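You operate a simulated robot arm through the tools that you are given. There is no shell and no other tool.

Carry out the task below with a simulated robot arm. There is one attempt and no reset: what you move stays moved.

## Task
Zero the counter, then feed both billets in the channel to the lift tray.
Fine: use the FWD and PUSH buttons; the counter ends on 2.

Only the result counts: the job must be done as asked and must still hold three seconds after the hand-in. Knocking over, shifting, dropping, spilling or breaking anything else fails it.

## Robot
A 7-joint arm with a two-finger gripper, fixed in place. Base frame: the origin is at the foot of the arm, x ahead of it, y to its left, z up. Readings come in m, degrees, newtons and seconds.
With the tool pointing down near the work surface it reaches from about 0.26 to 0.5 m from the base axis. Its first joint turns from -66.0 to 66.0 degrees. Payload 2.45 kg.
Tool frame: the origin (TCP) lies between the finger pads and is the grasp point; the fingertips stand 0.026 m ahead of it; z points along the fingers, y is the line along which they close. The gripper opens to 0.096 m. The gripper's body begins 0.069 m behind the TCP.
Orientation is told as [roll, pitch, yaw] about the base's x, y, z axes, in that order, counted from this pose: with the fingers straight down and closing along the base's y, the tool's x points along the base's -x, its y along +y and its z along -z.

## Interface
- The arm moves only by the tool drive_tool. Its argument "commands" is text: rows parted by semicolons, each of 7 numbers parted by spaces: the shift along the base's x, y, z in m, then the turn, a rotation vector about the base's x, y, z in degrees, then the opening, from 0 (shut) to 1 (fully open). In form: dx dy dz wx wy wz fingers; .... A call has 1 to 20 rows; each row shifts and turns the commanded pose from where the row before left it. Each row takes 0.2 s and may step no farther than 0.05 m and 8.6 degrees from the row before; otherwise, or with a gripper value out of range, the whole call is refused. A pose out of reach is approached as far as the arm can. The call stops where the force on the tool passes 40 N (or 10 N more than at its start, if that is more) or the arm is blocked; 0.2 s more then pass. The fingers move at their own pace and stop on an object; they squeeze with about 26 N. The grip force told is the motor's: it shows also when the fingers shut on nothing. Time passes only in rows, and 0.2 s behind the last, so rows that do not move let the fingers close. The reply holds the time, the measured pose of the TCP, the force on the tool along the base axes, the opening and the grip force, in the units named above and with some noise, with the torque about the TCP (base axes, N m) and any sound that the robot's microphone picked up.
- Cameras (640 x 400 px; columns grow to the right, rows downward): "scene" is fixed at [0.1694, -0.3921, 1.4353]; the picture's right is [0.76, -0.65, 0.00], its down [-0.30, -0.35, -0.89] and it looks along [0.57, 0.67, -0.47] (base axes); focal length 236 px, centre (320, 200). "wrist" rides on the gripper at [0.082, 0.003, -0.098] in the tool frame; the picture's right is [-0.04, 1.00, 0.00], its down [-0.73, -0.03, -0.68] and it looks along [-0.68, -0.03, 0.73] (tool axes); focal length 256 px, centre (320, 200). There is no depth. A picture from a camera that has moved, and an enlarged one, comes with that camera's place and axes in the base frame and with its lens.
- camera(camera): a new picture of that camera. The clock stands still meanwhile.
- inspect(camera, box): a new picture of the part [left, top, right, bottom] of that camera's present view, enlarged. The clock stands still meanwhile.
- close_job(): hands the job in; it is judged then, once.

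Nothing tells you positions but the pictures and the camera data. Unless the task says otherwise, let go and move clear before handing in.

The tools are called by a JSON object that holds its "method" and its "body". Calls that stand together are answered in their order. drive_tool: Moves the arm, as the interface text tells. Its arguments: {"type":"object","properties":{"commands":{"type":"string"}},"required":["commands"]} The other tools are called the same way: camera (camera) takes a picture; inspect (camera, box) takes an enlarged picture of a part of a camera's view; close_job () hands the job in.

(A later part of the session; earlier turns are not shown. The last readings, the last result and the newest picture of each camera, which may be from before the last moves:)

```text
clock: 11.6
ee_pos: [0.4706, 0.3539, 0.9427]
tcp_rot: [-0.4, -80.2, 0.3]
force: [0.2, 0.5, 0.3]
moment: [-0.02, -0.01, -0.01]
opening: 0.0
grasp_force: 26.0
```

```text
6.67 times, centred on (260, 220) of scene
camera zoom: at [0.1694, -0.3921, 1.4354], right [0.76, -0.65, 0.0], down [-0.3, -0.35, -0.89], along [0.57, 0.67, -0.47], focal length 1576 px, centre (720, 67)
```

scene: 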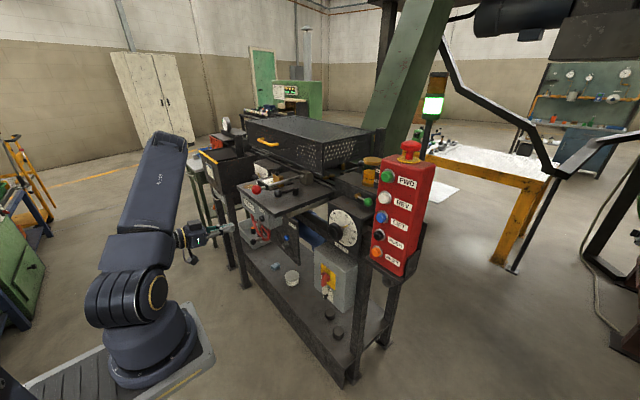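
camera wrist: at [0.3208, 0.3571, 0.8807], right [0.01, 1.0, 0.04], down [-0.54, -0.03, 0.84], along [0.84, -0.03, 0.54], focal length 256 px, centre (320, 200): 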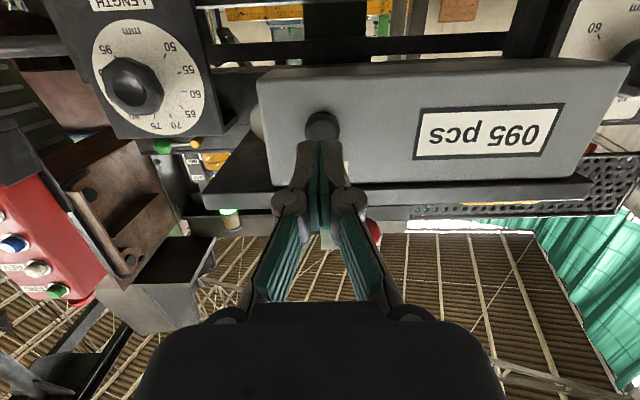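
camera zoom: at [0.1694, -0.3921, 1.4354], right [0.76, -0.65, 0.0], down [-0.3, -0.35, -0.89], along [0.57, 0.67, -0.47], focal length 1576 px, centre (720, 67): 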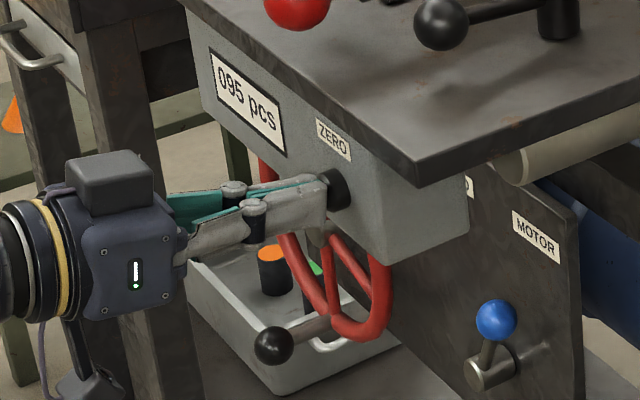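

Almost touching, with no force yet. I'll raise a few millimetres and continue in small steps.

{"method": "drive_tool", "body": {"commands": "0.003 0 0.004 0 0 0 0; 0.004 0 0 0 0 0 0; 0.004 0 0 0 0 0 0; 0.003 0 0 0 0 0 0"}}

{"method": "inspect", "body": {"camera": "scene", "box": [220, 190, 300, 250]}}

```text
clock: 12.6
ee_pos: [0.482, 0.3536, 0.9486]
tcp_rot: [-0.9, -79.8, 0.9]
force: [-25.9, -5.0, 0.8]
moment: [0.14, -0.14, -0.16]
opening: 0.0061
grasp_force: 28.9
heard: click
```

```text
6.67 times, centred on (260, 220) of scene
camera zoom: at [0.1687, -0.3923, 1.4354], right [0.76, -0.65, 0.0], down [-0.3, -0.35, -0.89], along [0.57, 0.67, -0.46], focal length 1576 px, centre (720, 67)
```

zoom: 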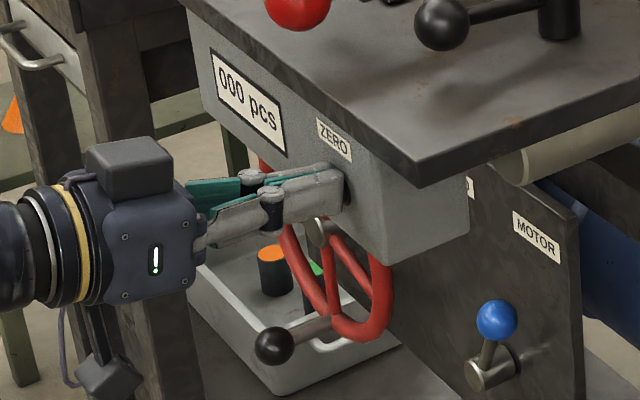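

A click was heard and the counter now reads 000. I'll back off and cross to the button box, aiming at FWD, which I triangulate to about (0.599, -0.112, 1.235).

{"method": "drive_tool", "body": {"commands": "-0.03 0 0 0 0 0 0; -0.04 0 0 0 0 0 0; -0.04 0 0 0 0 0 0; 0 -0.04 0.025 0 0 0 0; 0 -0.042 0.026 0 0 0 0; 0 -0.042 0.026 0 0 0 0; 0 -0.042 0.026 0 0 0 0; 0 -0.042 0.026 0 0 0 0; 0 -0.042 0.026 0 0 0 0; 0 -0.042 0.026 0 0 0 0; 0 -0.042 0.026 0 0 0 0; 0 -0.042 0.026 0 0 0 0; 0 -0.042 0.026 0 0 0 0; 0 -0.042 0.026 0 0 0 0; 0 -0.006 0 0 0 0 0; 0 0 0 0 0 0 0"}}

{"method": "camera", "body": {"camera": "wrist"}}

{"method": "camera", "body": {"camera": "scene"}}

```text
clock: 16.0
ee_pos: [0.4659, 0.0892, 1.2534]
tcp_rot: [-0.4, -80.0, 0.3]
force: [-0.1, -0.6, 0.4]
moment: [0.03, -0.04, 0.01]
opening: 0.0002
grasp_force: 29.0
out of reach, approached as far as the arm can: row 7, 8, 9, 10, 11, 12, 13, 14
```

```text
taken
camera wrist: at [0.3536, 0.093, 1.1882], right [0.01, 1.0, 0.04], down [-0.54, -0.03, 0.84], along [0.84, -0.03, 0.54], focal length 256 px, centre (320, 200)
```

wrist: 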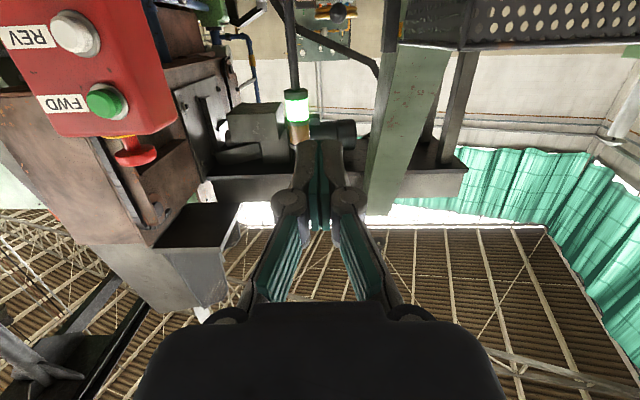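

```text
taken
```

scene: 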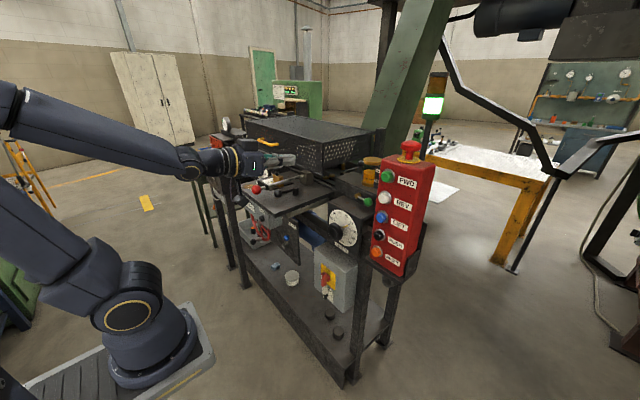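

The arm couldn't hold the tool horizontal that close to its base, so it stopped at (0.466, 0.089, 1.253), clear of everything. I'll make a small move to find where the commanded pose now is.

{"method": "drive_tool", "body": {"commands": "0.02 0 0 0 0 0 0; 0 0 0 0 0 0 0"}}

```text
clock: 16.6
ee_pos: [0.4836, 0.0891, 1.2493]
tcp_rot: [-0.5, -80.2, 0.5]
force: [0.3, -0.2, 0.4]
moment: [0.0, -0.01, 0.0]
opening: 0.0
grasp_force: 29.1
```

The command follows the measured pose, so I can continue from here: shift over to line up with FWD, keeping the tip about 7 cm off the box.

{"method": "drive_tool", "body": {"commands": "0.004 -0.04 -0.002 0 0 0 0; 0.004 -0.04 -0.002 0 0 0 0; 0.004 -0.04 -0.002 0 0 0 0; 0.004 -0.04 -0.002 0 0 0 0; 0 -0.04 -0.002 0 0 0 0; 0 0 0 0 0 0 0"}}

{"method": "camera", "body": {"camera": "wrist"}}

{"method": "inspect", "body": {"camera": "scene", "box": [320, 130, 440, 210]}}

```text
clock: 18.0
ee_pos: [0.5035, -0.0992, 1.239]
tcp_rot: [-16.5, -78.2, 16.2]
force: [0.1, 0.0, 0.1]
moment: [-0.03, -0.02, -0.01]
opening: 0.0001
grasp_force: 29.0
out of reach, approached as far as the arm can: row 2
```

```text
taken
camera wrist: at [0.391, -0.1003, 1.1771], right [0.01, 1.0, -0.02], down [-0.52, 0.02, 0.85], along [0.85, 0.0, 0.52], focal length 256 px, centre (320, 200)
```

wrist: 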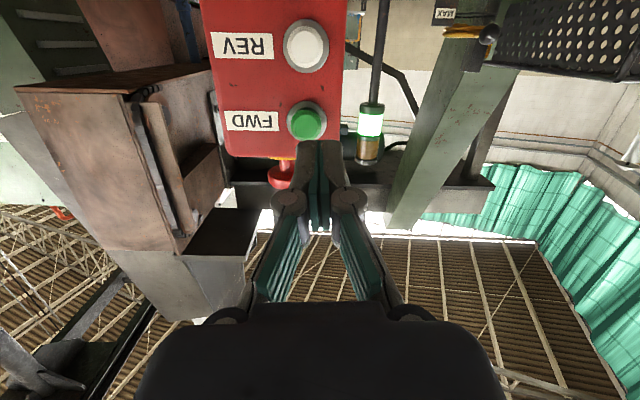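

```text
5.00 times, centred on (380, 170) of scene
camera zoom: at [0.1682, -0.3833, 1.4381], right [0.76, -0.65, 0.01], down [-0.3, -0.36, -0.88], along [0.57, 0.67, -0.47], focal length 1182 px, centre (20, 350)
```

zoom: 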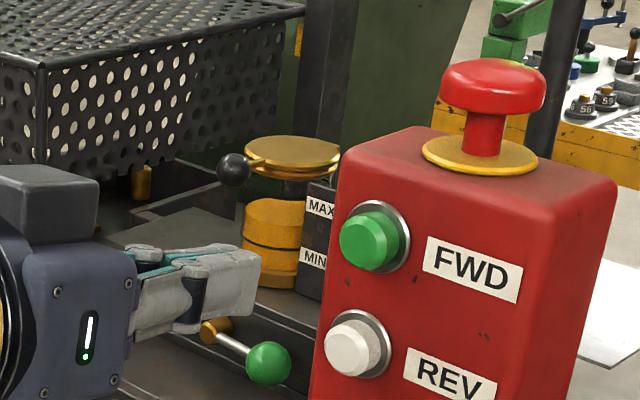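

FWD is right ahead, slightly left of the fingertip line. The scene camera's reported place has shifted a little, so I want to see the whole scene to make sure the arm isn't touching anything.

{"method": "camera", "body": {"camera": "scene"}}

{"method": "inspect", "body": {"camera": "scene", "box": [0, 0, 640, 400]}}

```text
taken
```

scene: 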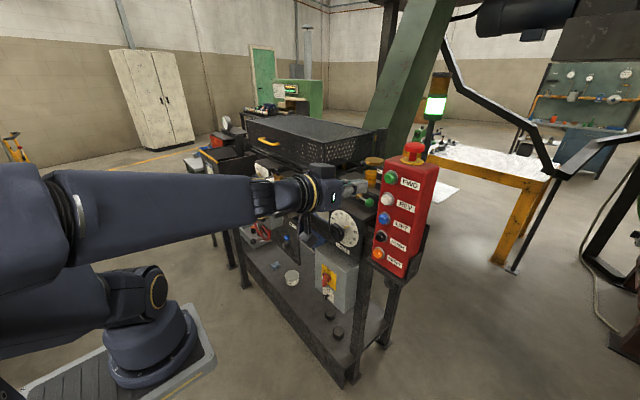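

```text
1.00 times, centred on (320, 200) of scene (not enlarged: the box is as wide or as high as the picture)
camera zoom: at [0.1682, -0.3833, 1.4381], right [0.76, -0.65, 0.01], down [-0.3, -0.36, -0.88], along [0.57, 0.67, -0.47], focal length 236 px, centre (320, 200)
```

zoom: 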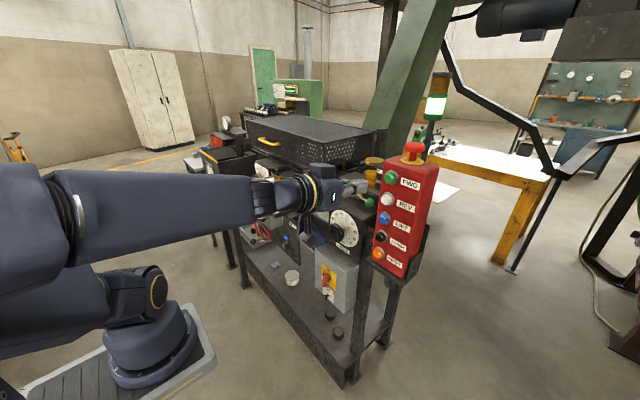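

The arm isn't touching anything in view; the camera mount just seems to sway a little. I'll centre on FWD (dy −13 mm) and approach to about 1.5 cm short, then re-check.

{"method": "drive_tool", "body": {"commands": "0.01 -0.013 0 0 0 0 0; 0.015 0 0 0 0 0 0; 0.015 0 0 0 0 0 0; 0.012 0 0 0 0 0 0; 0 0 0 0 0 0 0; 0 0 0 0 0 0 0"}}

{"method": "camera", "body": {"camera": "wrist"}}

{"method": "inspect", "body": {"camera": "scene", "box": [320, 130, 440, 210]}}

{"method": "camera", "body": {"camera": "scene"}}

```text
clock: 19.4
ee_pos: [0.5365, -0.1253, 1.2557]
tcp_rot: [-0.3, -80.0, 0.3]
force: [-0.3, -0.3, 0.7]
moment: [0.01, 0.01, -0.01]
opening: 0.0002
grasp_force: 28.5
out of reach, approached as far as the arm can: row 3, 4
```

```text
taken
camera wrist: at [0.4237, -0.12, 1.1911], right [0.01, 1.0, 0.04], down [-0.54, -0.03, 0.84], along [0.84, -0.03, 0.54], focal length 256 px, centre (320, 200)
```

wrist: 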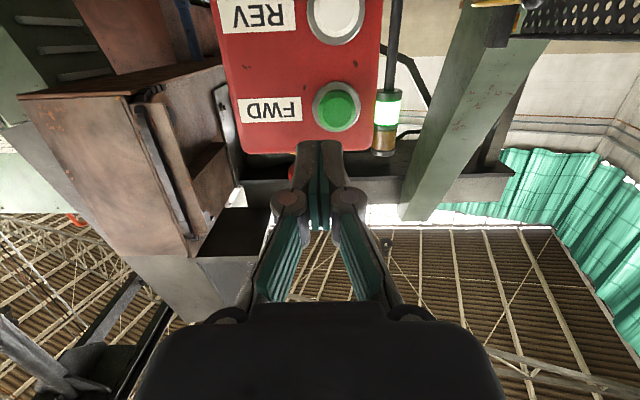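

```text
5.00 times, centred on (380, 170) of scene
camera zoom: at [0.1694, -0.3921, 1.4353], right [0.76, -0.65, 0.0], down [-0.3, -0.35, -0.89], along [0.57, 0.67, -0.47], focal length 1182 px, centre (20, 350)
```

zoom: 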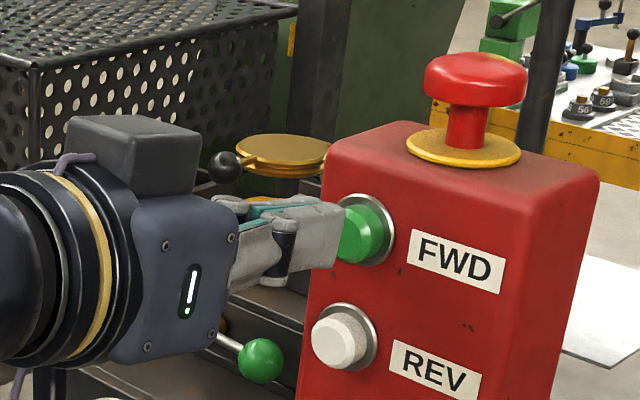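

```text
taken
```

scene: 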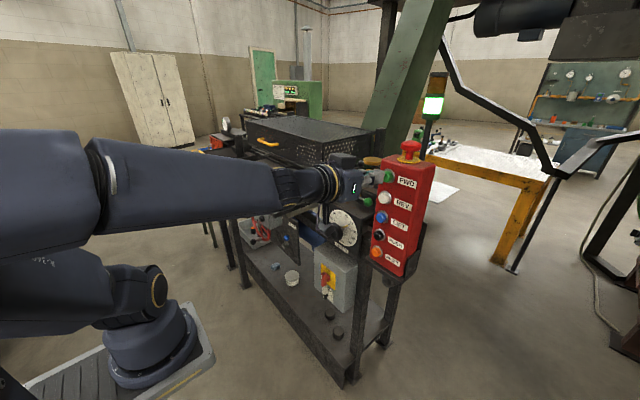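

The sway settled. The arm hit a reach limit in this level posture, so I'll back off a little, tilt the tool to about −48° pitch, and approach FWD with the finger sloping down instead.

{"method": "drive_tool", "body": {"commands": "-0.03 0.005 0 0 0 0 0; -0.03 0.005 0 0 8 0 0; 0 0 0 0 8 0 0; 0 0 0 0 8 0 0; 0 0 0 0 8 0 0; 0 0 0 0 0 0 0"}}

{"method": "camera", "body": {"camera": "scene"}}

{"method": "camera", "body": {"camera": "wrist"}}

```text
clock: 20.8
ee_pos: [0.4759, -0.1142, 1.255]
tcp_rot: [0.0, -48.0, 0.2]
force: [0.5, 0.6, 0.3]
moment: [-0.03, -0.01, -0.02]
opening: 0.0
grasp_force: 28.1
```

```text
taken
```

scene: 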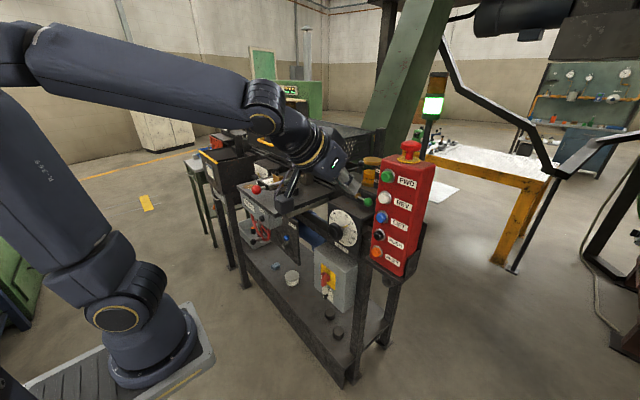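

```text
taken
camera wrist: at [0.3471, -0.1103, 1.259], right [0.03, 1.0, 0.03], down [-0.01, -0.03, 1.0], along [1.0, -0.03, 0.01], focal length 256 px, centre (320, 200)
```

wrist: 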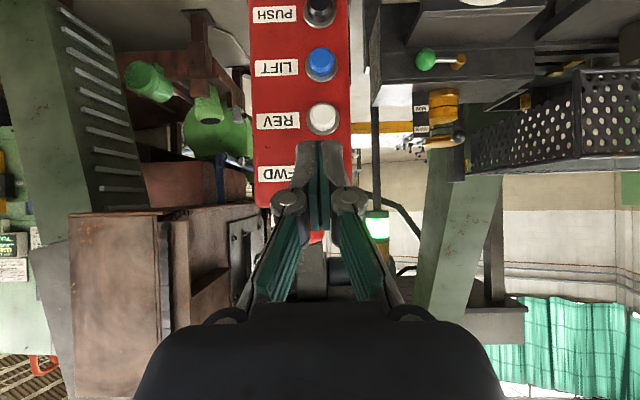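

Normal arm posture again. The leading edge of the sloped fingertip sits about 27 mm ahead of and 8 mm below the TCP; I'll line up with FWD and approach to ~1.5 cm short.

{"method": "drive_tool", "body": {"commands": "0.016 0.001 -0.004 0 0 0 0; 0.016 0 -0.004 0 0 0 0; 0.016 0 -0.003 0 0 0 0; 0.016 0 0 0 0 0 0; 0.014 0 0 0 0 0 0; 0 0 0 0 0 0 0"}}

{"method": "inspect", "body": {"camera": "scene", "box": [320, 130, 440, 210]}}

{"method": "camera", "body": {"camera": "wrist"}}

```text
clock: 22.2
ee_pos: [0.5525, -0.1128, 1.2445]
tcp_rot: [-0.1, -48.2, 0.1]
force: [-0.2, -0.5, -0.3]
moment: [0.04, 0.01, -0.01]
opening: 0.0
grasp_force: 28.4
```

```text
5.00 times, centred on (380, 170) of scene
camera zoom: at [0.1694, -0.3921, 1.4353], right [0.76, -0.65, 0.0], down [-0.3, -0.35, -0.89], along [0.57, 0.67, -0.47], focal length 1182 px, centre (20, 350)
```

zoom: 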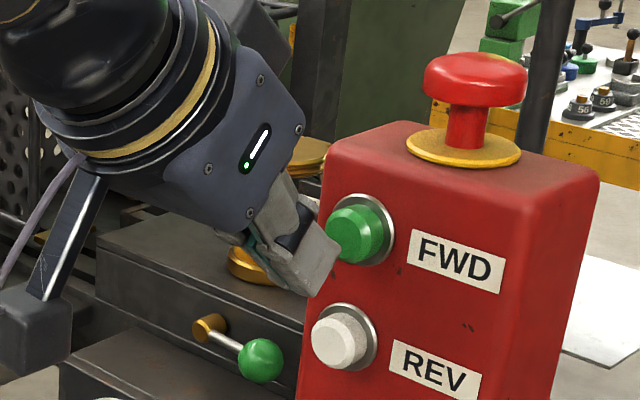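

```text
taken
camera wrist: at [0.4245, -0.1088, 1.2475], right [0.03, 1.0, 0.03], down [-0.01, -0.03, 1.0], along [1.0, -0.03, 0.01], focal length 256 px, centre (320, 200)
```

wrist: 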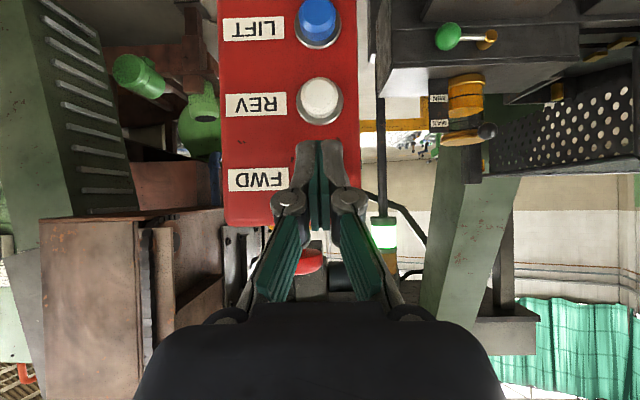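

The arm reaches fine in this posture and the edge is aimed at the FWD centre. I'll press in small steps.

{"method": "drive_tool", "body": {"commands": "0.008 0 0 0 0 0 0; 0.006 0 0 0 0 0 0; 0.004 0 0 0 0 0 0; 0.003 0 0 0 0 0 0"}}

{"method": "inspect", "body": {"camera": "scene", "box": [320, 130, 440, 210]}}

```text
clock: 23.2
ee_pos: [0.5745, -0.1111, 1.2436]
tcp_rot: [-0.1, -48.0, 0.1]
force: [-1.2, -0.2, -1.3]
moment: [0.06, 0.06, -0.02]
opening: 0.0061
grasp_force: 28.7
heard: click
```

```text
5.00 times, centred on (380, 170) of scene
camera zoom: at [0.1694, -0.3921, 1.4354], right [0.76, -0.65, 0.0], down [-0.3, -0.35, -0.89], along [0.57, 0.67, -0.47], focal length 1182 px, centre (20, 350)
```

zoom: 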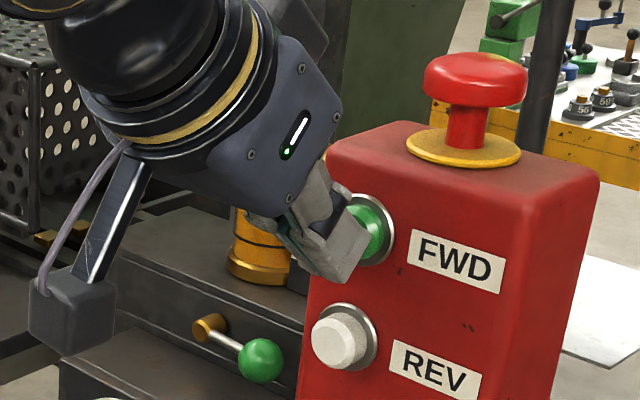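

A click: FWD is pressed. I'll release it, wait a moment, and listen and look for what it does.

{"method": "drive_tool", "body": {"commands": "-0.01 0 0 0 0 0 0; -0.02 0 0 0 0 0 0; 0 0 0 0 0 0 0; 0 0 0 0 0 0 0"}}

{"method": "camera", "body": {"camera": "scene"}}

{"method": "inspect", "body": {"camera": "scene", "box": [225, 80, 385, 190]}}

{"method": "camera", "body": {"camera": "wrist"}}

```text
clock: 24.2
ee_pos: [0.5444, -0.1131, 1.2447]
tcp_rot: [0.0, -48.1, 0.1]
force: [-0.3, 0.0, -0.9]
moment: [-0.01, 0.02, -0.02]
opening: 0.0001
grasp_force: 28.3
```

```text
taken
```

scene: 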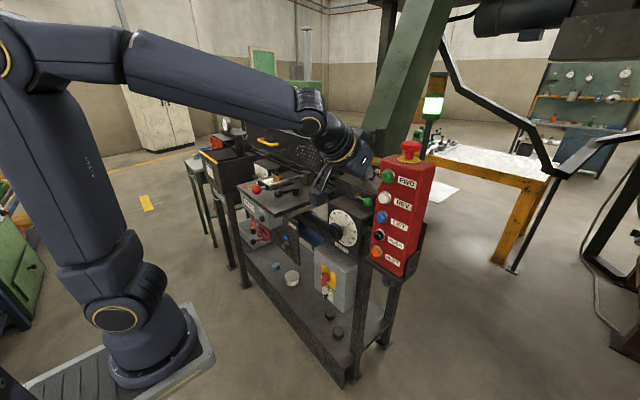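

```text
3.64 times, centred on (305, 135) of scene
camera zoom: at [0.1694, -0.3921, 1.4353], right [0.76, -0.65, 0.0], down [-0.3, -0.35, -0.89], along [0.57, 0.67, -0.47], focal length 860 px, centre (374, 436)
```

zoom: 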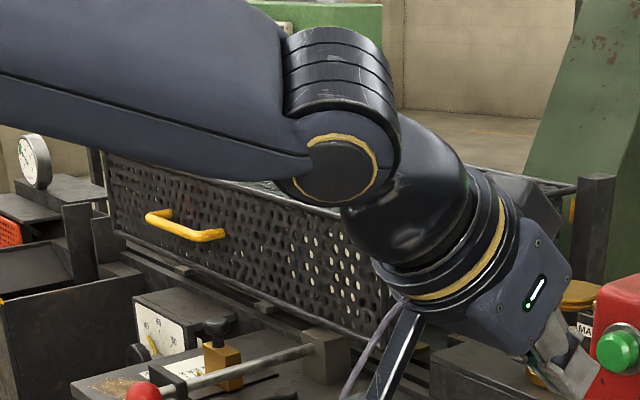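

```text
taken
camera wrist: at [0.4153, -0.1098, 1.2481], right [0.03, 1.0, 0.03], down [-0.01, -0.03, 1.0], along [1.0, -0.03, 0.01], focal length 256 px, centre (320, 200)
```

wrist: 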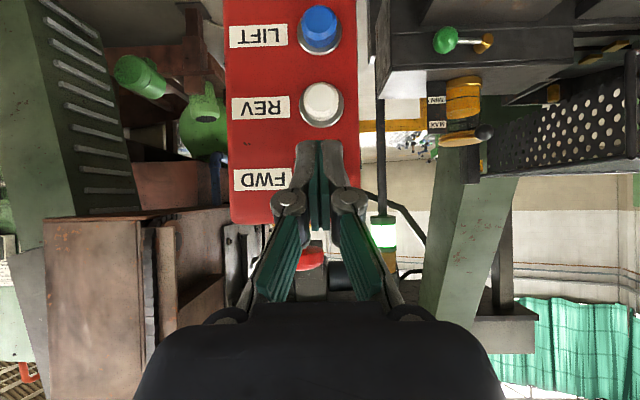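

Only the click was heard. I'll withdraw a bit and wait, listening for a motor or a clunk, and get a clear view of the machine.

{"method": "drive_tool", "body": {"commands": "-0.03 0 0.02 0 0 0 0; -0.04 0 0.03 0 0 0 0; -0.03 0 0.03 0 0 0 0; 0 0 0 0 0 0 0; 0 0 0 0 0 0 0; 0 0 0 0 0 0 0"}}

{"method": "camera", "body": {"camera": "scene"}}

{"method": "inspect", "body": {"camera": "scene", "box": [300, 130, 400, 190]}}

{"method": "camera", "body": {"camera": "wrist"}}

```text
clock: 25.6
ee_pos: [0.4422, -0.1128, 1.3246]
tcp_rot: [-0.1, -48.0, 0.1]
force: [-0.2, -0.8, 0.3]
moment: [0.0, 0.01, 0.0]
opening: 0.0001
grasp_force: 28.4
```

```text
taken
```

scene: 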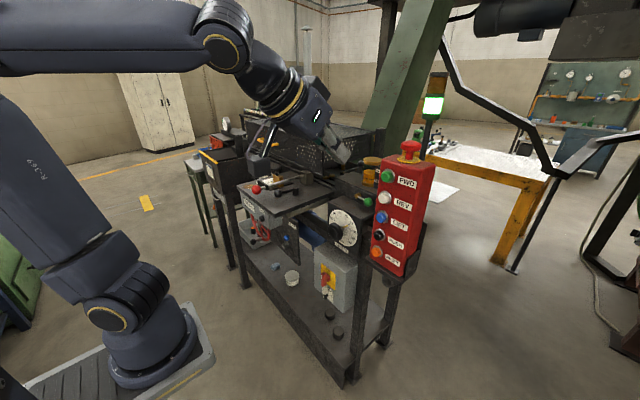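

```text
6.40 times, centred on (350, 160) of scene
camera zoom: at [0.1694, -0.3921, 1.4353], right [0.76, -0.65, 0.0], down [-0.3, -0.35, -0.89], along [0.57, 0.67, -0.47], focal length 1514 px, centre (128, 456)
```

zoom: 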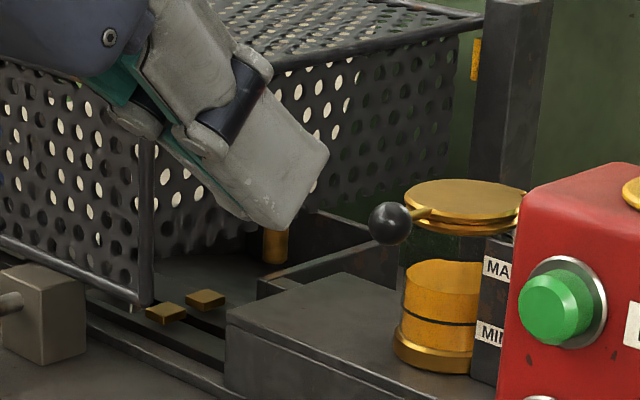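

```text
taken
camera wrist: at [0.314, -0.1095, 1.3283], right [0.03, 1.0, 0.03], down [-0.01, -0.03, 1.0], along [1.0, -0.03, 0.01], focal length 256 px, centre (320, 200)
```

wrist: 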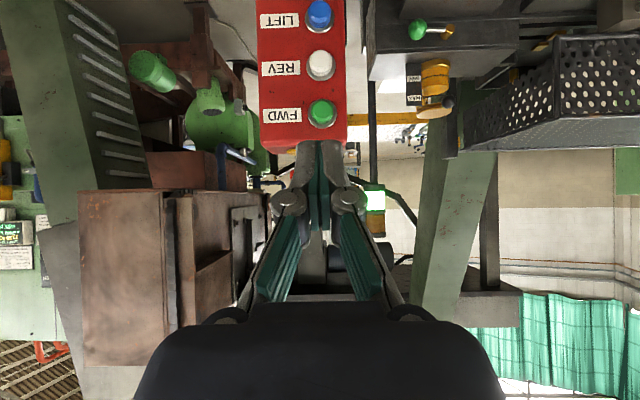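

No visible change from outside. I'll move the wrist camera up over the table to look down through the top of the guard for the billets.

{"method": "drive_tool", "body": {"commands": "-0.01 0.03 0.03 0 7 0 0; -0.01 0.04 0.025 0 7 0 0; 0 0.04 0.025 0 7 0 0; 0 0.045 0.02 0 7 0 0; 0 0.045 0.01 0 7 0 0; 0 0.045 0 0 0 0 0; 0 0.045 0 0 0 0 0; 0 0.045 0 0 0 0 0; 0 0.04 0 0 0 0 0; 0 0 0 0 0 0 0"}}

{"method": "camera", "body": {"camera": "wrist"}}

{"method": "inspect", "body": {"camera": "wrist", "box": [180, 150, 300, 290]}}

{"method": "inspect", "body": {"camera": "wrist", "box": [340, 150, 460, 290]}}

```text
clock: 27.8
ee_pos: [0.3228, 0.1682, 1.3579]
tcp_rot: [0.0, -13.2, 0.2]
force: [0.2, -0.2, -0.2]
moment: [0.01, 0.02, 0.01]
opening: 0.0
grasp_force: 28.6
out of reach, approached as far as the arm can: row 4, 5, 6, 7, 8, 9
```

```text
taken
camera wrist: at [0.2198, 0.1716, 1.4331], right [0.04, 1.0, 0.01], down [0.56, -0.03, 0.83], along [0.83, -0.02, -0.56], focal length 256 px, centre (320, 200)
```

wrist: 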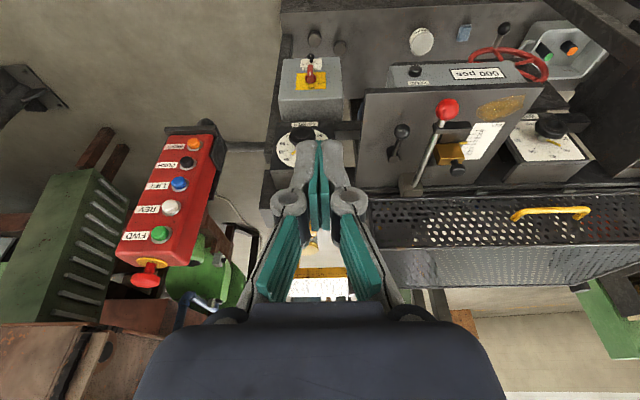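

```text
2.86 times, centred on (240, 220) of wrist
camera zoom: at [0.2198, 0.1716, 1.4331], right [0.04, 1.0, 0.01], down [0.56, -0.03, 0.83], along [0.83, -0.02, -0.56], focal length 731 px, centre (549, 143)
```

zoom: 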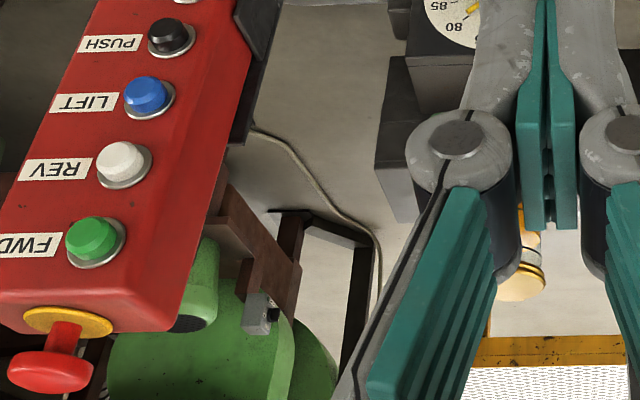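

```text
2.86 times, centred on (400, 220) of wrist
camera zoom: at [0.2198, 0.1716, 1.4331], right [0.04, 1.0, 0.01], down [0.56, -0.03, 0.83], along [0.83, -0.02, -0.56], focal length 731 px, centre (91, 143)
```

zoom: 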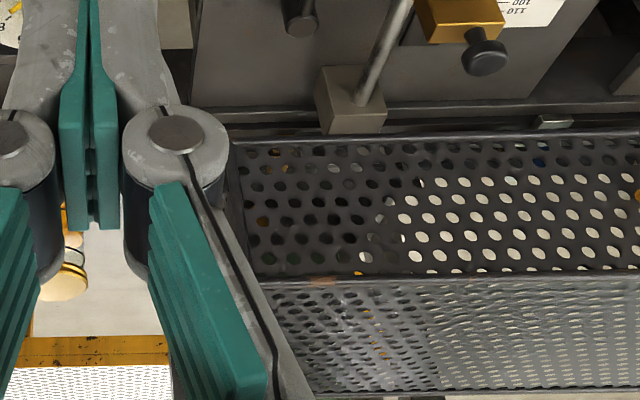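

The counter shows 000. Let me zoom strongly into the guard mesh from here to see what lies in the channel.

{"method": "inspect", "body": {"camera": "wrist", "box": [370, 190, 450, 250]}}

{"method": "inspect", "body": {"camera": "wrist", "box": [440, 190, 540, 250]}}

{"method": "inspect", "body": {"camera": "wrist", "box": [540, 120, 640, 250]}}

{"method": "inspect", "body": {"camera": "scene", "box": [230, 100, 330, 190]}}

{"method": "inspect", "body": {"camera": "scene", "box": [310, 140, 390, 190]}}

```text
6.67 times, centred on (410, 220) of wrist
camera zoom: at [0.2198, 0.1716, 1.4331], right [0.04, 1.0, 0.01], down [0.56, -0.03, 0.83], along [0.83, -0.02, -0.56], focal length 1707 px, centre (-280, 67)
```

zoom: 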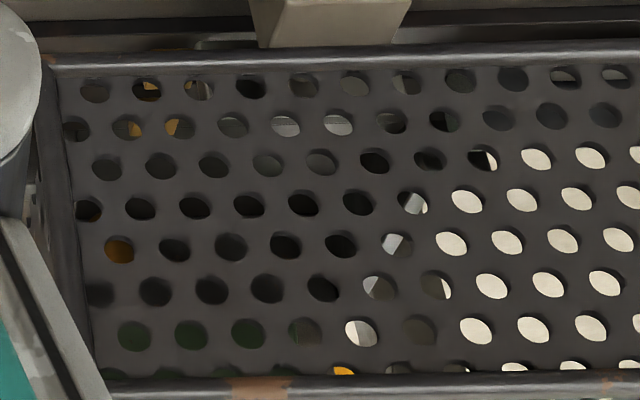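

```text
6.40 times, centred on (490, 220) of wrist
camera zoom: at [0.2198, 0.1716, 1.4331], right [0.04, 1.0, 0.01], down [0.56, -0.03, 0.83], along [0.83, -0.02, -0.56], focal length 1638 px, centre (-768, 72)
```

zoom: 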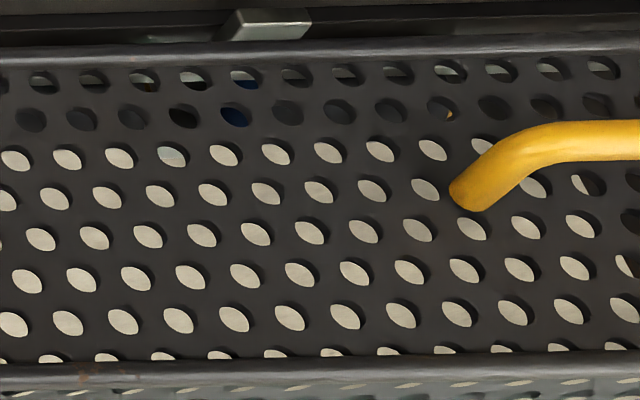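

```text
3.08 times, centred on (590, 185) of wrist
camera zoom: at [0.2198, 0.1716, 1.4331], right [0.04, 1.0, 0.01], down [0.56, -0.03, 0.83], along [0.83, -0.02, -0.56], focal length 788 px, centre (-511, 246)
```

zoom: 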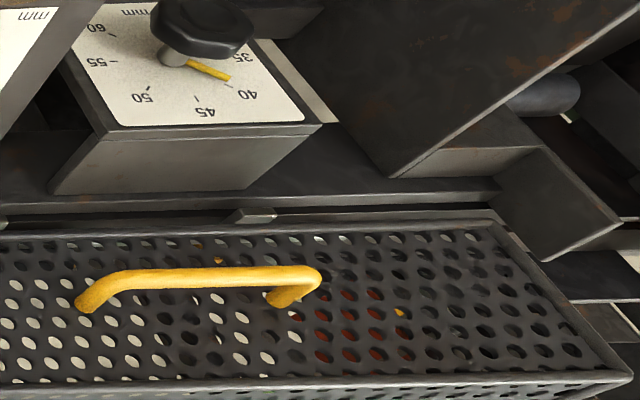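

```text
4.44 times, centred on (280, 145) of scene
camera zoom: at [0.1694, -0.3921, 1.4353], right [0.76, -0.65, 0.0], down [-0.3, -0.35, -0.89], along [0.57, 0.67, -0.47], focal length 1051 px, centre (498, 444)
```

zoom: 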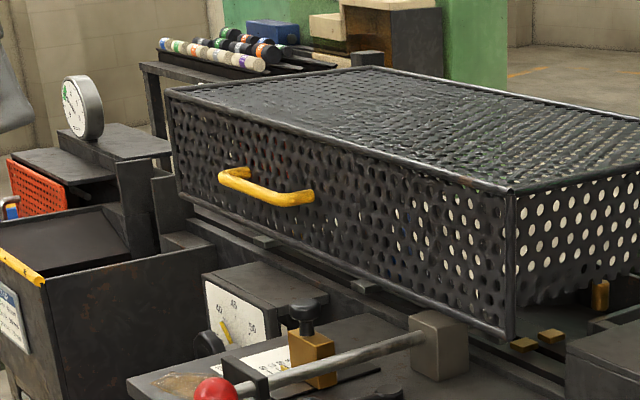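

```text
8.00 times, centred on (350, 165) of scene
camera zoom: at [0.1694, -0.3921, 1.4353], right [0.76, -0.65, 0.0], down [-0.3, -0.35, -0.89], along [0.57, 0.67, -0.47], focal length 1892 px, centre (80, 480)
```

zoom: 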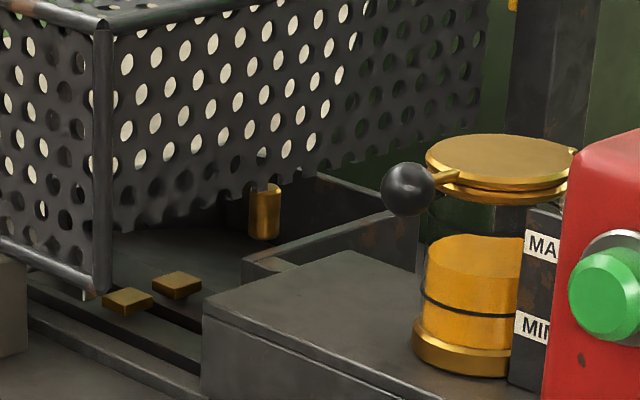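

A blue-banded object visible through the mesh has moved about 13 cm toward −y since FWD was pressed, so FWD does advance the billets. I'll wait briefly and check whether it is still moving.

{"method": "drive_tool", "body": {"commands": "0 0 0 0 0 0 0; 0 0 0 0 0 0 0; 0 0 0 0 0 0 0"}}

{"method": "inspect", "body": {"camera": "wrist", "box": [370, 180, 450, 230]}}

{"method": "inspect", "body": {"camera": "wrist", "box": [440, 180, 520, 230]}}

{"method": "inspect", "body": {"camera": "wrist", "box": [510, 170, 590, 220]}}

```text
clock: 28.6
ee_pos: [0.324, 0.169, 1.3573]
tcp_rot: [0.0, -13.2, 0.1]
force: [0.8, 0.1, 0.7]
moment: [0.02, -0.04, 0.01]
opening: 0.0
grasp_force: 28.6
```

```text
8.00 times, centred on (410, 205) of wrist
camera zoom: at [0.22, 0.1714, 1.4332], right [0.03, 1.0, 0.01], down [0.56, -0.03, 0.83], along [0.83, -0.02, -0.56], focal length 2048 px, centre (-400, 160)
```

zoom: 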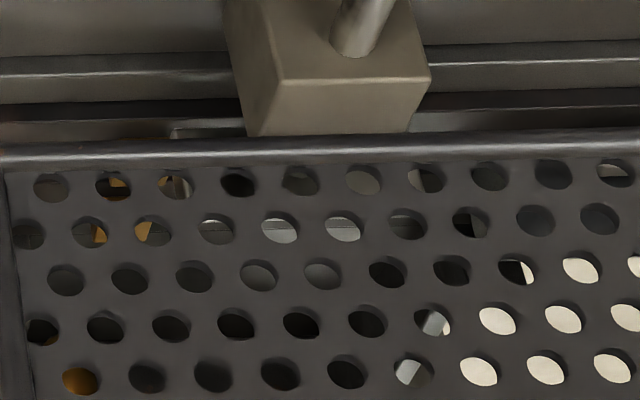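

```text
8.00 times, centred on (480, 205) of wrist
camera zoom: at [0.22, 0.1714, 1.4332], right [0.03, 1.0, 0.01], down [0.56, -0.03, 0.83], along [0.83, -0.02, -0.56], focal length 2048 px, centre (-960, 160)
```

zoom: 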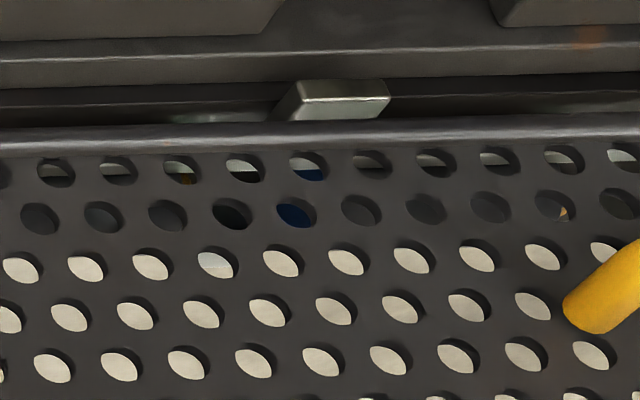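

```text
8.00 times, centred on (550, 195) of wrist
camera zoom: at [0.22, 0.1714, 1.4332], right [0.03, 1.0, 0.01], down [0.56, -0.03, 0.83], along [0.83, -0.02, -0.56], focal length 2048 px, centre (-1520, 240)
```

zoom: 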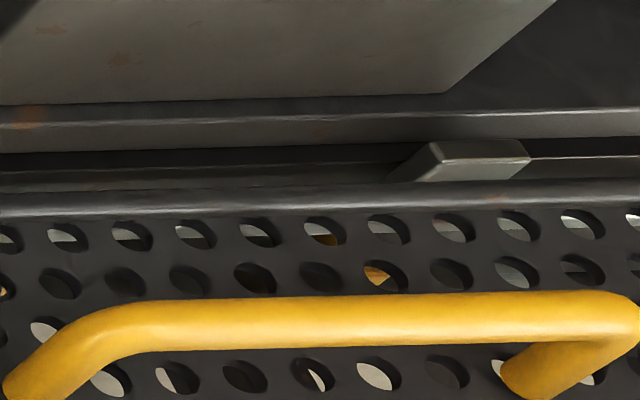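

The object is stationary now, so FWD gives a bounded feed. I'd like a flatter view under the guard's lower edge to locate both billets, so I'll lower the camera in front of the bench.

{"method": "drive_tool", "body": {"commands": "0.01 0.03 -0.03 0 -7 0 0; 0.01 0.03 -0.03 0 -7 0 0; 0.01 0.03 -0.03 0 -7 0 0; 0.01 0.03 -0.03 0 -7 0 0; 0.01 0.03 -0.03 0 -7 0 0; 0 0.03 -0.02 0 0 8 0; 0 0.03 0 0 0 8 0; 0 0 0 0 0 0 0"}}

{"method": "camera", "body": {"camera": "wrist"}}

{"method": "inspect", "body": {"camera": "wrist", "box": [180, 80, 320, 170]}}

{"method": "inspect", "body": {"camera": "wrist", "box": [310, 80, 450, 170]}}

```text
clock: 30.4
ee_pos: [0.3835, 0.3422, 1.1918]
tcp_rot: [-0.1, -48.0, 16.2]
force: [-0.5, 0.0, 1.0]
moment: [0.01, 0.0, -0.01]
opening: 0.0001
grasp_force: 28.2
out of reach, approached as far as the arm can: row 4, 5
```

```text
taken
camera wrist: at [0.2598, 0.31, 1.1957], right [-0.25, 0.97, 0.03], down [-0.01, -0.03, 1.0], along [0.97, 0.25, 0.01], focal length 256 px, centre (320, 200)
```

wrist: 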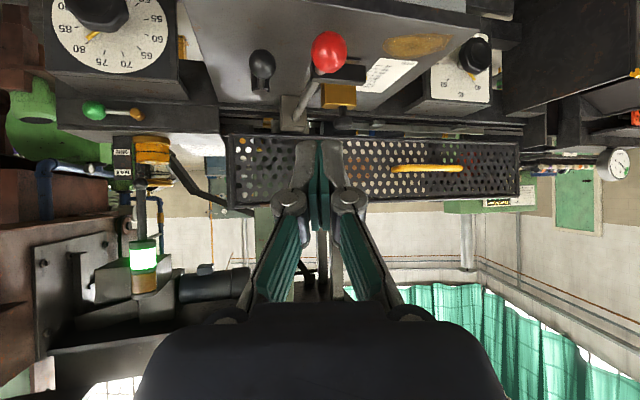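

```text
4.44 times, centred on (250, 125) of wrist
camera zoom: at [0.2598, 0.31, 1.1957], right [-0.25, 0.97, 0.03], down [-0.01, -0.03, 1.0], along [0.97, 0.25, 0.01], focal length 1138 px, centre (631, 533)
```

zoom: 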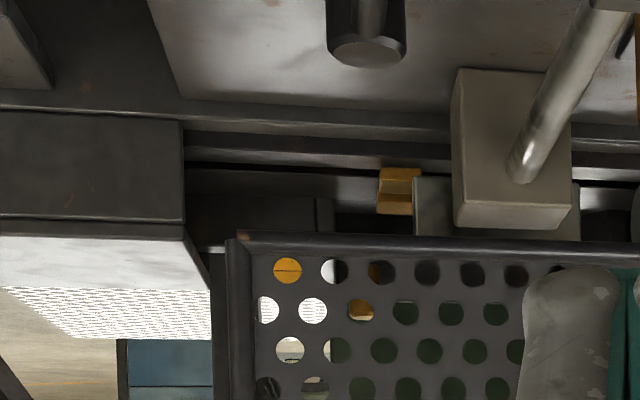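

```text
4.44 times, centred on (380, 125) of wrist
camera zoom: at [0.2598, 0.31, 1.1957], right [-0.25, 0.97, 0.03], down [-0.01, -0.03, 1.0], along [0.97, 0.25, 0.01], focal length 1138 px, centre (53, 533)
```

zoom: 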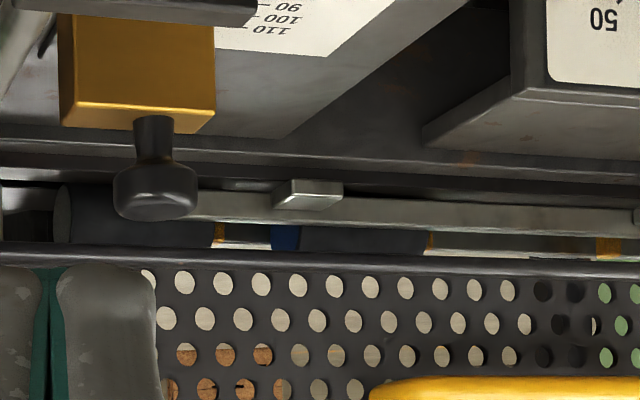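

Now I can see clearly in the gap: billet 1 lies at y≈0.46–0.55, billet 2 (blue band) at y≈0.57–0.66, with brass dogs about 0.12 m apart, and the pusher plate sits at y≈0.36–0.43. FWD indexes one pitch, so one more FWD should bring billet 1 in front of the pusher. I'll return to the FWD button.

{"method": "drive_tool", "body": {"commands": "0.015 -0.02 0.03 0 0 -8 0; 0.015 -0.03 0.03 0 0 -8 0; 0.015 -0.04 0 0 0 0 0; 0 -0.04 0 0 0 0 0; 0 -0.04 0 0 0 0 0; 0 -0.04 0 0 0 0 0; 0 -0.04 0 0 0 0 0; 0 -0.04 0 0 0 0 0; 0 -0.04 0 0 0 0 0; 0 -0.04 0 0 0 0 0; 0.02 -0.04 0 0 0 0 0; 0.02 -0.04 0 0 0 0 0; 0 0 0 0 0 0 0"}}

{"method": "camera", "body": {"camera": "wrist"}}

```text
clock: 33.2
ee_pos: [0.4629, -0.1248, 1.2491]
tcp_rot: [-0.3, -47.9, 0.2]
force: [0.7, -0.2, -0.6]
moment: [0.03, -0.03, -0.01]
opening: 0.0
grasp_force: 28.5
out of reach, approached as far as the arm can: row 2
```

```text
taken
camera wrist: at [0.3351, -0.1226, 1.2543], right [0.03, 1.0, 0.03], down [-0.01, -0.03, 1.0], along [1.0, -0.03, 0.01], focal length 256 px, centre (320, 200)
```

wrist: 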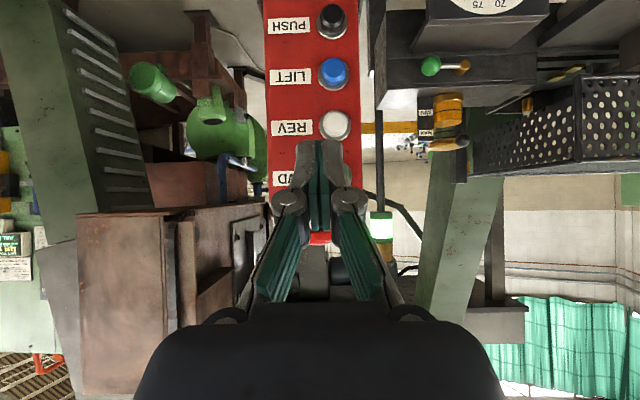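

I'm back in front of the button box, 12 mm too far right. I'll line up with FWD and approach to the same pre-press point as before.

{"method": "drive_tool", "body": {"commands": "0.02 0.006 -0.002 0 0 0 0; 0.02 0.006 -0.002 0 0 0 0; 0.02 0 0 0 0 0 0; 0.02 0 0 0 0 0 0; 0.008 0 0 0 0 0 0; 0 0 0 0 0 0 0"}}

{"method": "inspect", "body": {"camera": "scene", "box": [320, 130, 440, 210]}}

```text
clock: 34.6
ee_pos: [0.5515, -0.1135, 1.2426]
tcp_rot: [-0.1, -48.1, 0.1]
force: [0.0, 0.1, 0.0]
moment: [0.0, 0.03, -0.03]
opening: 0.0001
grasp_force: 29.2
```

```text
5.00 times, centred on (380, 170) of scene
camera zoom: at [0.1694, -0.3921, 1.4353], right [0.76, -0.65, 0.0], down [-0.3, -0.35, -0.89], along [0.57, 0.67, -0.47], focal length 1182 px, centre (20, 350)
```

zoom: 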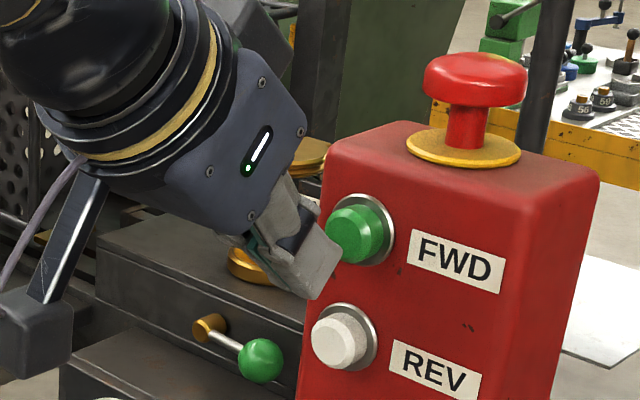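

Aligned. Pressing FWD the same way as before, then releasing.

{"method": "drive_tool", "body": {"commands": "0.008 0 0 0 0 0 0; 0.006 0 0 0 0 0 0; 0.004 0 0 0 0 0 0; 0.003 0 0 0 0 0 0"}}

```text
clock: 35.6
ee_pos: [0.5732, -0.1145, 1.2437]
tcp_rot: [-0.1, -48.1, 0.1]
force: [-2.0, 0.8, 0.9]
moment: [0.0, 0.03, -0.02]
opening: 0.0061
grasp_force: 28.5
heard: click
```

Click heard. I'll release and return to the viewing spot to verify that billet 1 is now in front of the pusher.

{"method": "drive_tool", "body": {"commands": "-0.02 0 0 0 0 0 0; -0.04 0 0 0 0 0 0; -0.04 0.02 0 0 0 0 0; -0.03 0.04 0 0 0 0 0; 0 0.045 0 0 0 0 0; 0 0.045 0 0 0 0 0; 0 0.045 0 0 0 0 0; 0 0.045 0 0 0 0 0; 0 0.045 0 0 0 0 0; 0 0.045 0 0 0 0 0; 0 0.045 0 0 0 0 0; 0 0.03 -0.02 0 0 8 0; -0.02 0.03 -0.03 0 0 8 0; -0.02 0.02 0 0 0 0 0; 0 0 0 0 0 0 0"}}

{"method": "camera", "body": {"camera": "wrist"}}

{"method": "inspect", "body": {"camera": "wrist", "box": [180, 80, 320, 170]}}

{"method": "inspect", "body": {"camera": "wrist", "box": [310, 80, 450, 170]}}

```text
clock: 38.8
ee_pos: [0.4036, 0.3398, 1.1938]
tcp_rot: [-0.1, -48.0, 16.2]
force: [0.5, 0.4, 0.3]
moment: [0.0, 0.0, 0.0]
opening: 0.0
grasp_force: 28.1
```

```text
taken
camera wrist: at [0.2795, 0.308, 1.1982], right [-0.25, 0.97, 0.03], down [-0.01, -0.03, 1.0], along [0.97, 0.25, 0.01], focal length 256 px, centre (320, 200)
```

wrist: 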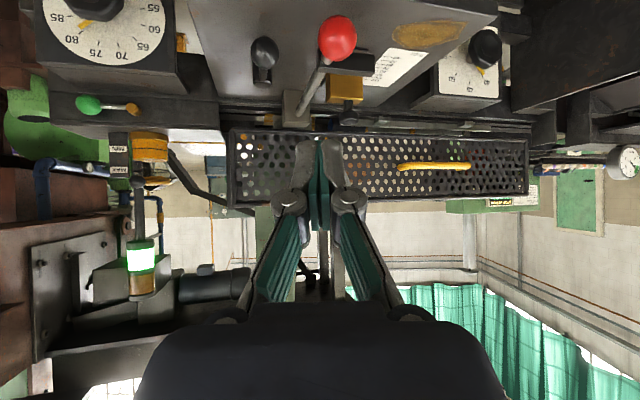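

```text
4.44 times, centred on (250, 125) of wrist
camera zoom: at [0.2795, 0.308, 1.1982], right [-0.25, 0.97, 0.03], down [-0.01, -0.03, 1.0], along [0.97, 0.25, 0.01], focal length 1138 px, centre (631, 533)
```

zoom: 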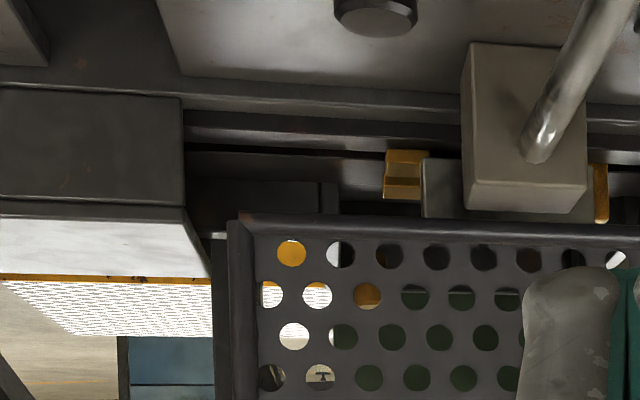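

```text
4.44 times, centred on (380, 125) of wrist
camera zoom: at [0.2795, 0.308, 1.1982], right [-0.25, 0.97, 0.03], down [-0.01, -0.03, 1.0], along [0.97, 0.25, 0.01], focal length 1138 px, centre (53, 533)
```

zoom: 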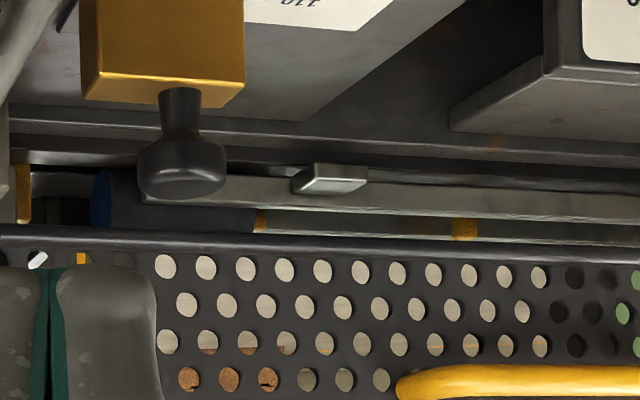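

Billet 1 is now behind the pusher plate (its dog shows just at the plate's far edge), and billet 2 sits one pitch back. Next is the PUSH button, at about (0.60, −0.114, 1.075); I'll go in front of it.

{"method": "drive_tool", "body": {"commands": "0.015 -0.02 0.03 0 0 -8 0; 0.015 -0.03 0.02 0 0 -8 0; 0 -0.04 0 0 0 0 0; 0 -0.045 0 0 0 0 0; 0 -0.045 0 0 0 0 0; 0 -0.045 0 0 0 0 0; 0 -0.045 0 0 0 0 0; 0 -0.045 0 0 0 0 0; 0 -0.045 0 0 0 0 0; 0.01 -0.045 0 0 0 0 0; 0.01 -0.045 0 0 0 0 0; 0.01 0 -0.04 0 0 0 0; 0 0 -0.04 0 0 0 0; 0 0 -0.04 0 0 0 0; 0 0 -0.04 0 0 0 0; 0 0 0 0 0 0 0"}}

{"method": "camera", "body": {"camera": "wrist"}}

{"method": "camera", "body": {"camera": "scene"}}

```text
clock: 42.2
ee_pos: [0.4542, -0.1283, 1.0751]
tcp_rot: [-0.1, -48.0, -0.1]
force: [-0.4, -0.1, -0.6]
moment: [-0.05, 0.01, -0.01]
opening: 0.0
grasp_force: 28.7
out of reach, approached as far as the arm can: row 2
```

```text
taken
camera wrist: at [0.3258, -0.1255, 1.079], right [0.03, 1.0, 0.03], down [-0.01, -0.03, 1.0], along [1.0, -0.03, 0.01], focal length 256 px, centre (320, 200)
```

wrist: 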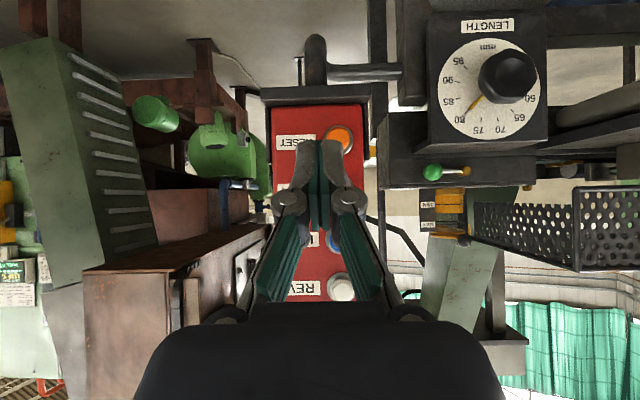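

```text
taken
```

scene: 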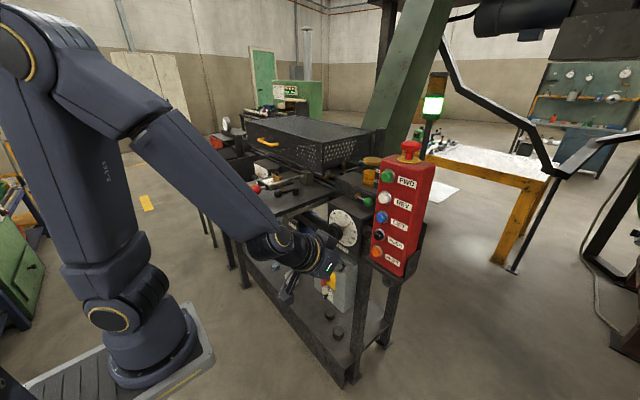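

RESET and REV positions in this view put PUSH at about z=1.072. I'll line up and approach to 2 cm short.

{"method": "drive_tool", "body": {"commands": "0.02 0.007 0.003 0 0 0 0; 0.02 0.007 0.003 0 0 0 0; 0.02 0 0 0 0 0 0; 0.02 0 0 0 0 0 0; 0.016 0 0 0 0 0 0; 0 0 0 0 0 0 0"}}

{"method": "inspect", "body": {"camera": "scene", "box": [320, 200, 440, 280]}}

{"method": "camera", "body": {"camera": "wrist"}}

```text
clock: 43.6
ee_pos: [0.5499, -0.1142, 1.0832]
tcp_rot: [-0.1, -48.0, 0.1]
force: [0.2, 0.6, 0.2]
moment: [0.01, 0.03, -0.02]
opening: 0.0
grasp_force: 27.8
```

```text
5.00 times, centred on (380, 240) of scene
camera zoom: at [0.1694, -0.3921, 1.4353], right [0.76, -0.65, 0.0], down [-0.3, -0.35, -0.89], along [0.57, 0.67, -0.47], focal length 1182 px, centre (20, 0)
```

zoom: 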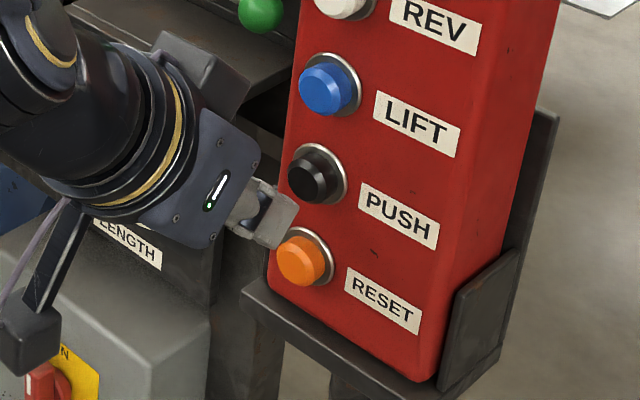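

```text
taken
camera wrist: at [0.4208, -0.1112, 1.087], right [0.03, 1.0, 0.03], down [-0.01, -0.03, 1.0], along [1.0, -0.03, 0.01], focal length 256 px, centre (320, 200)
```

wrist: 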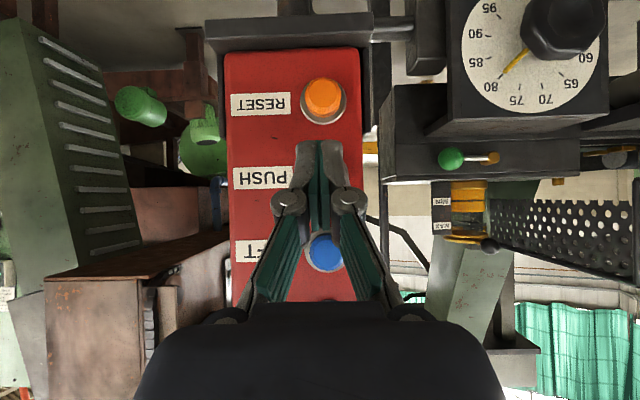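

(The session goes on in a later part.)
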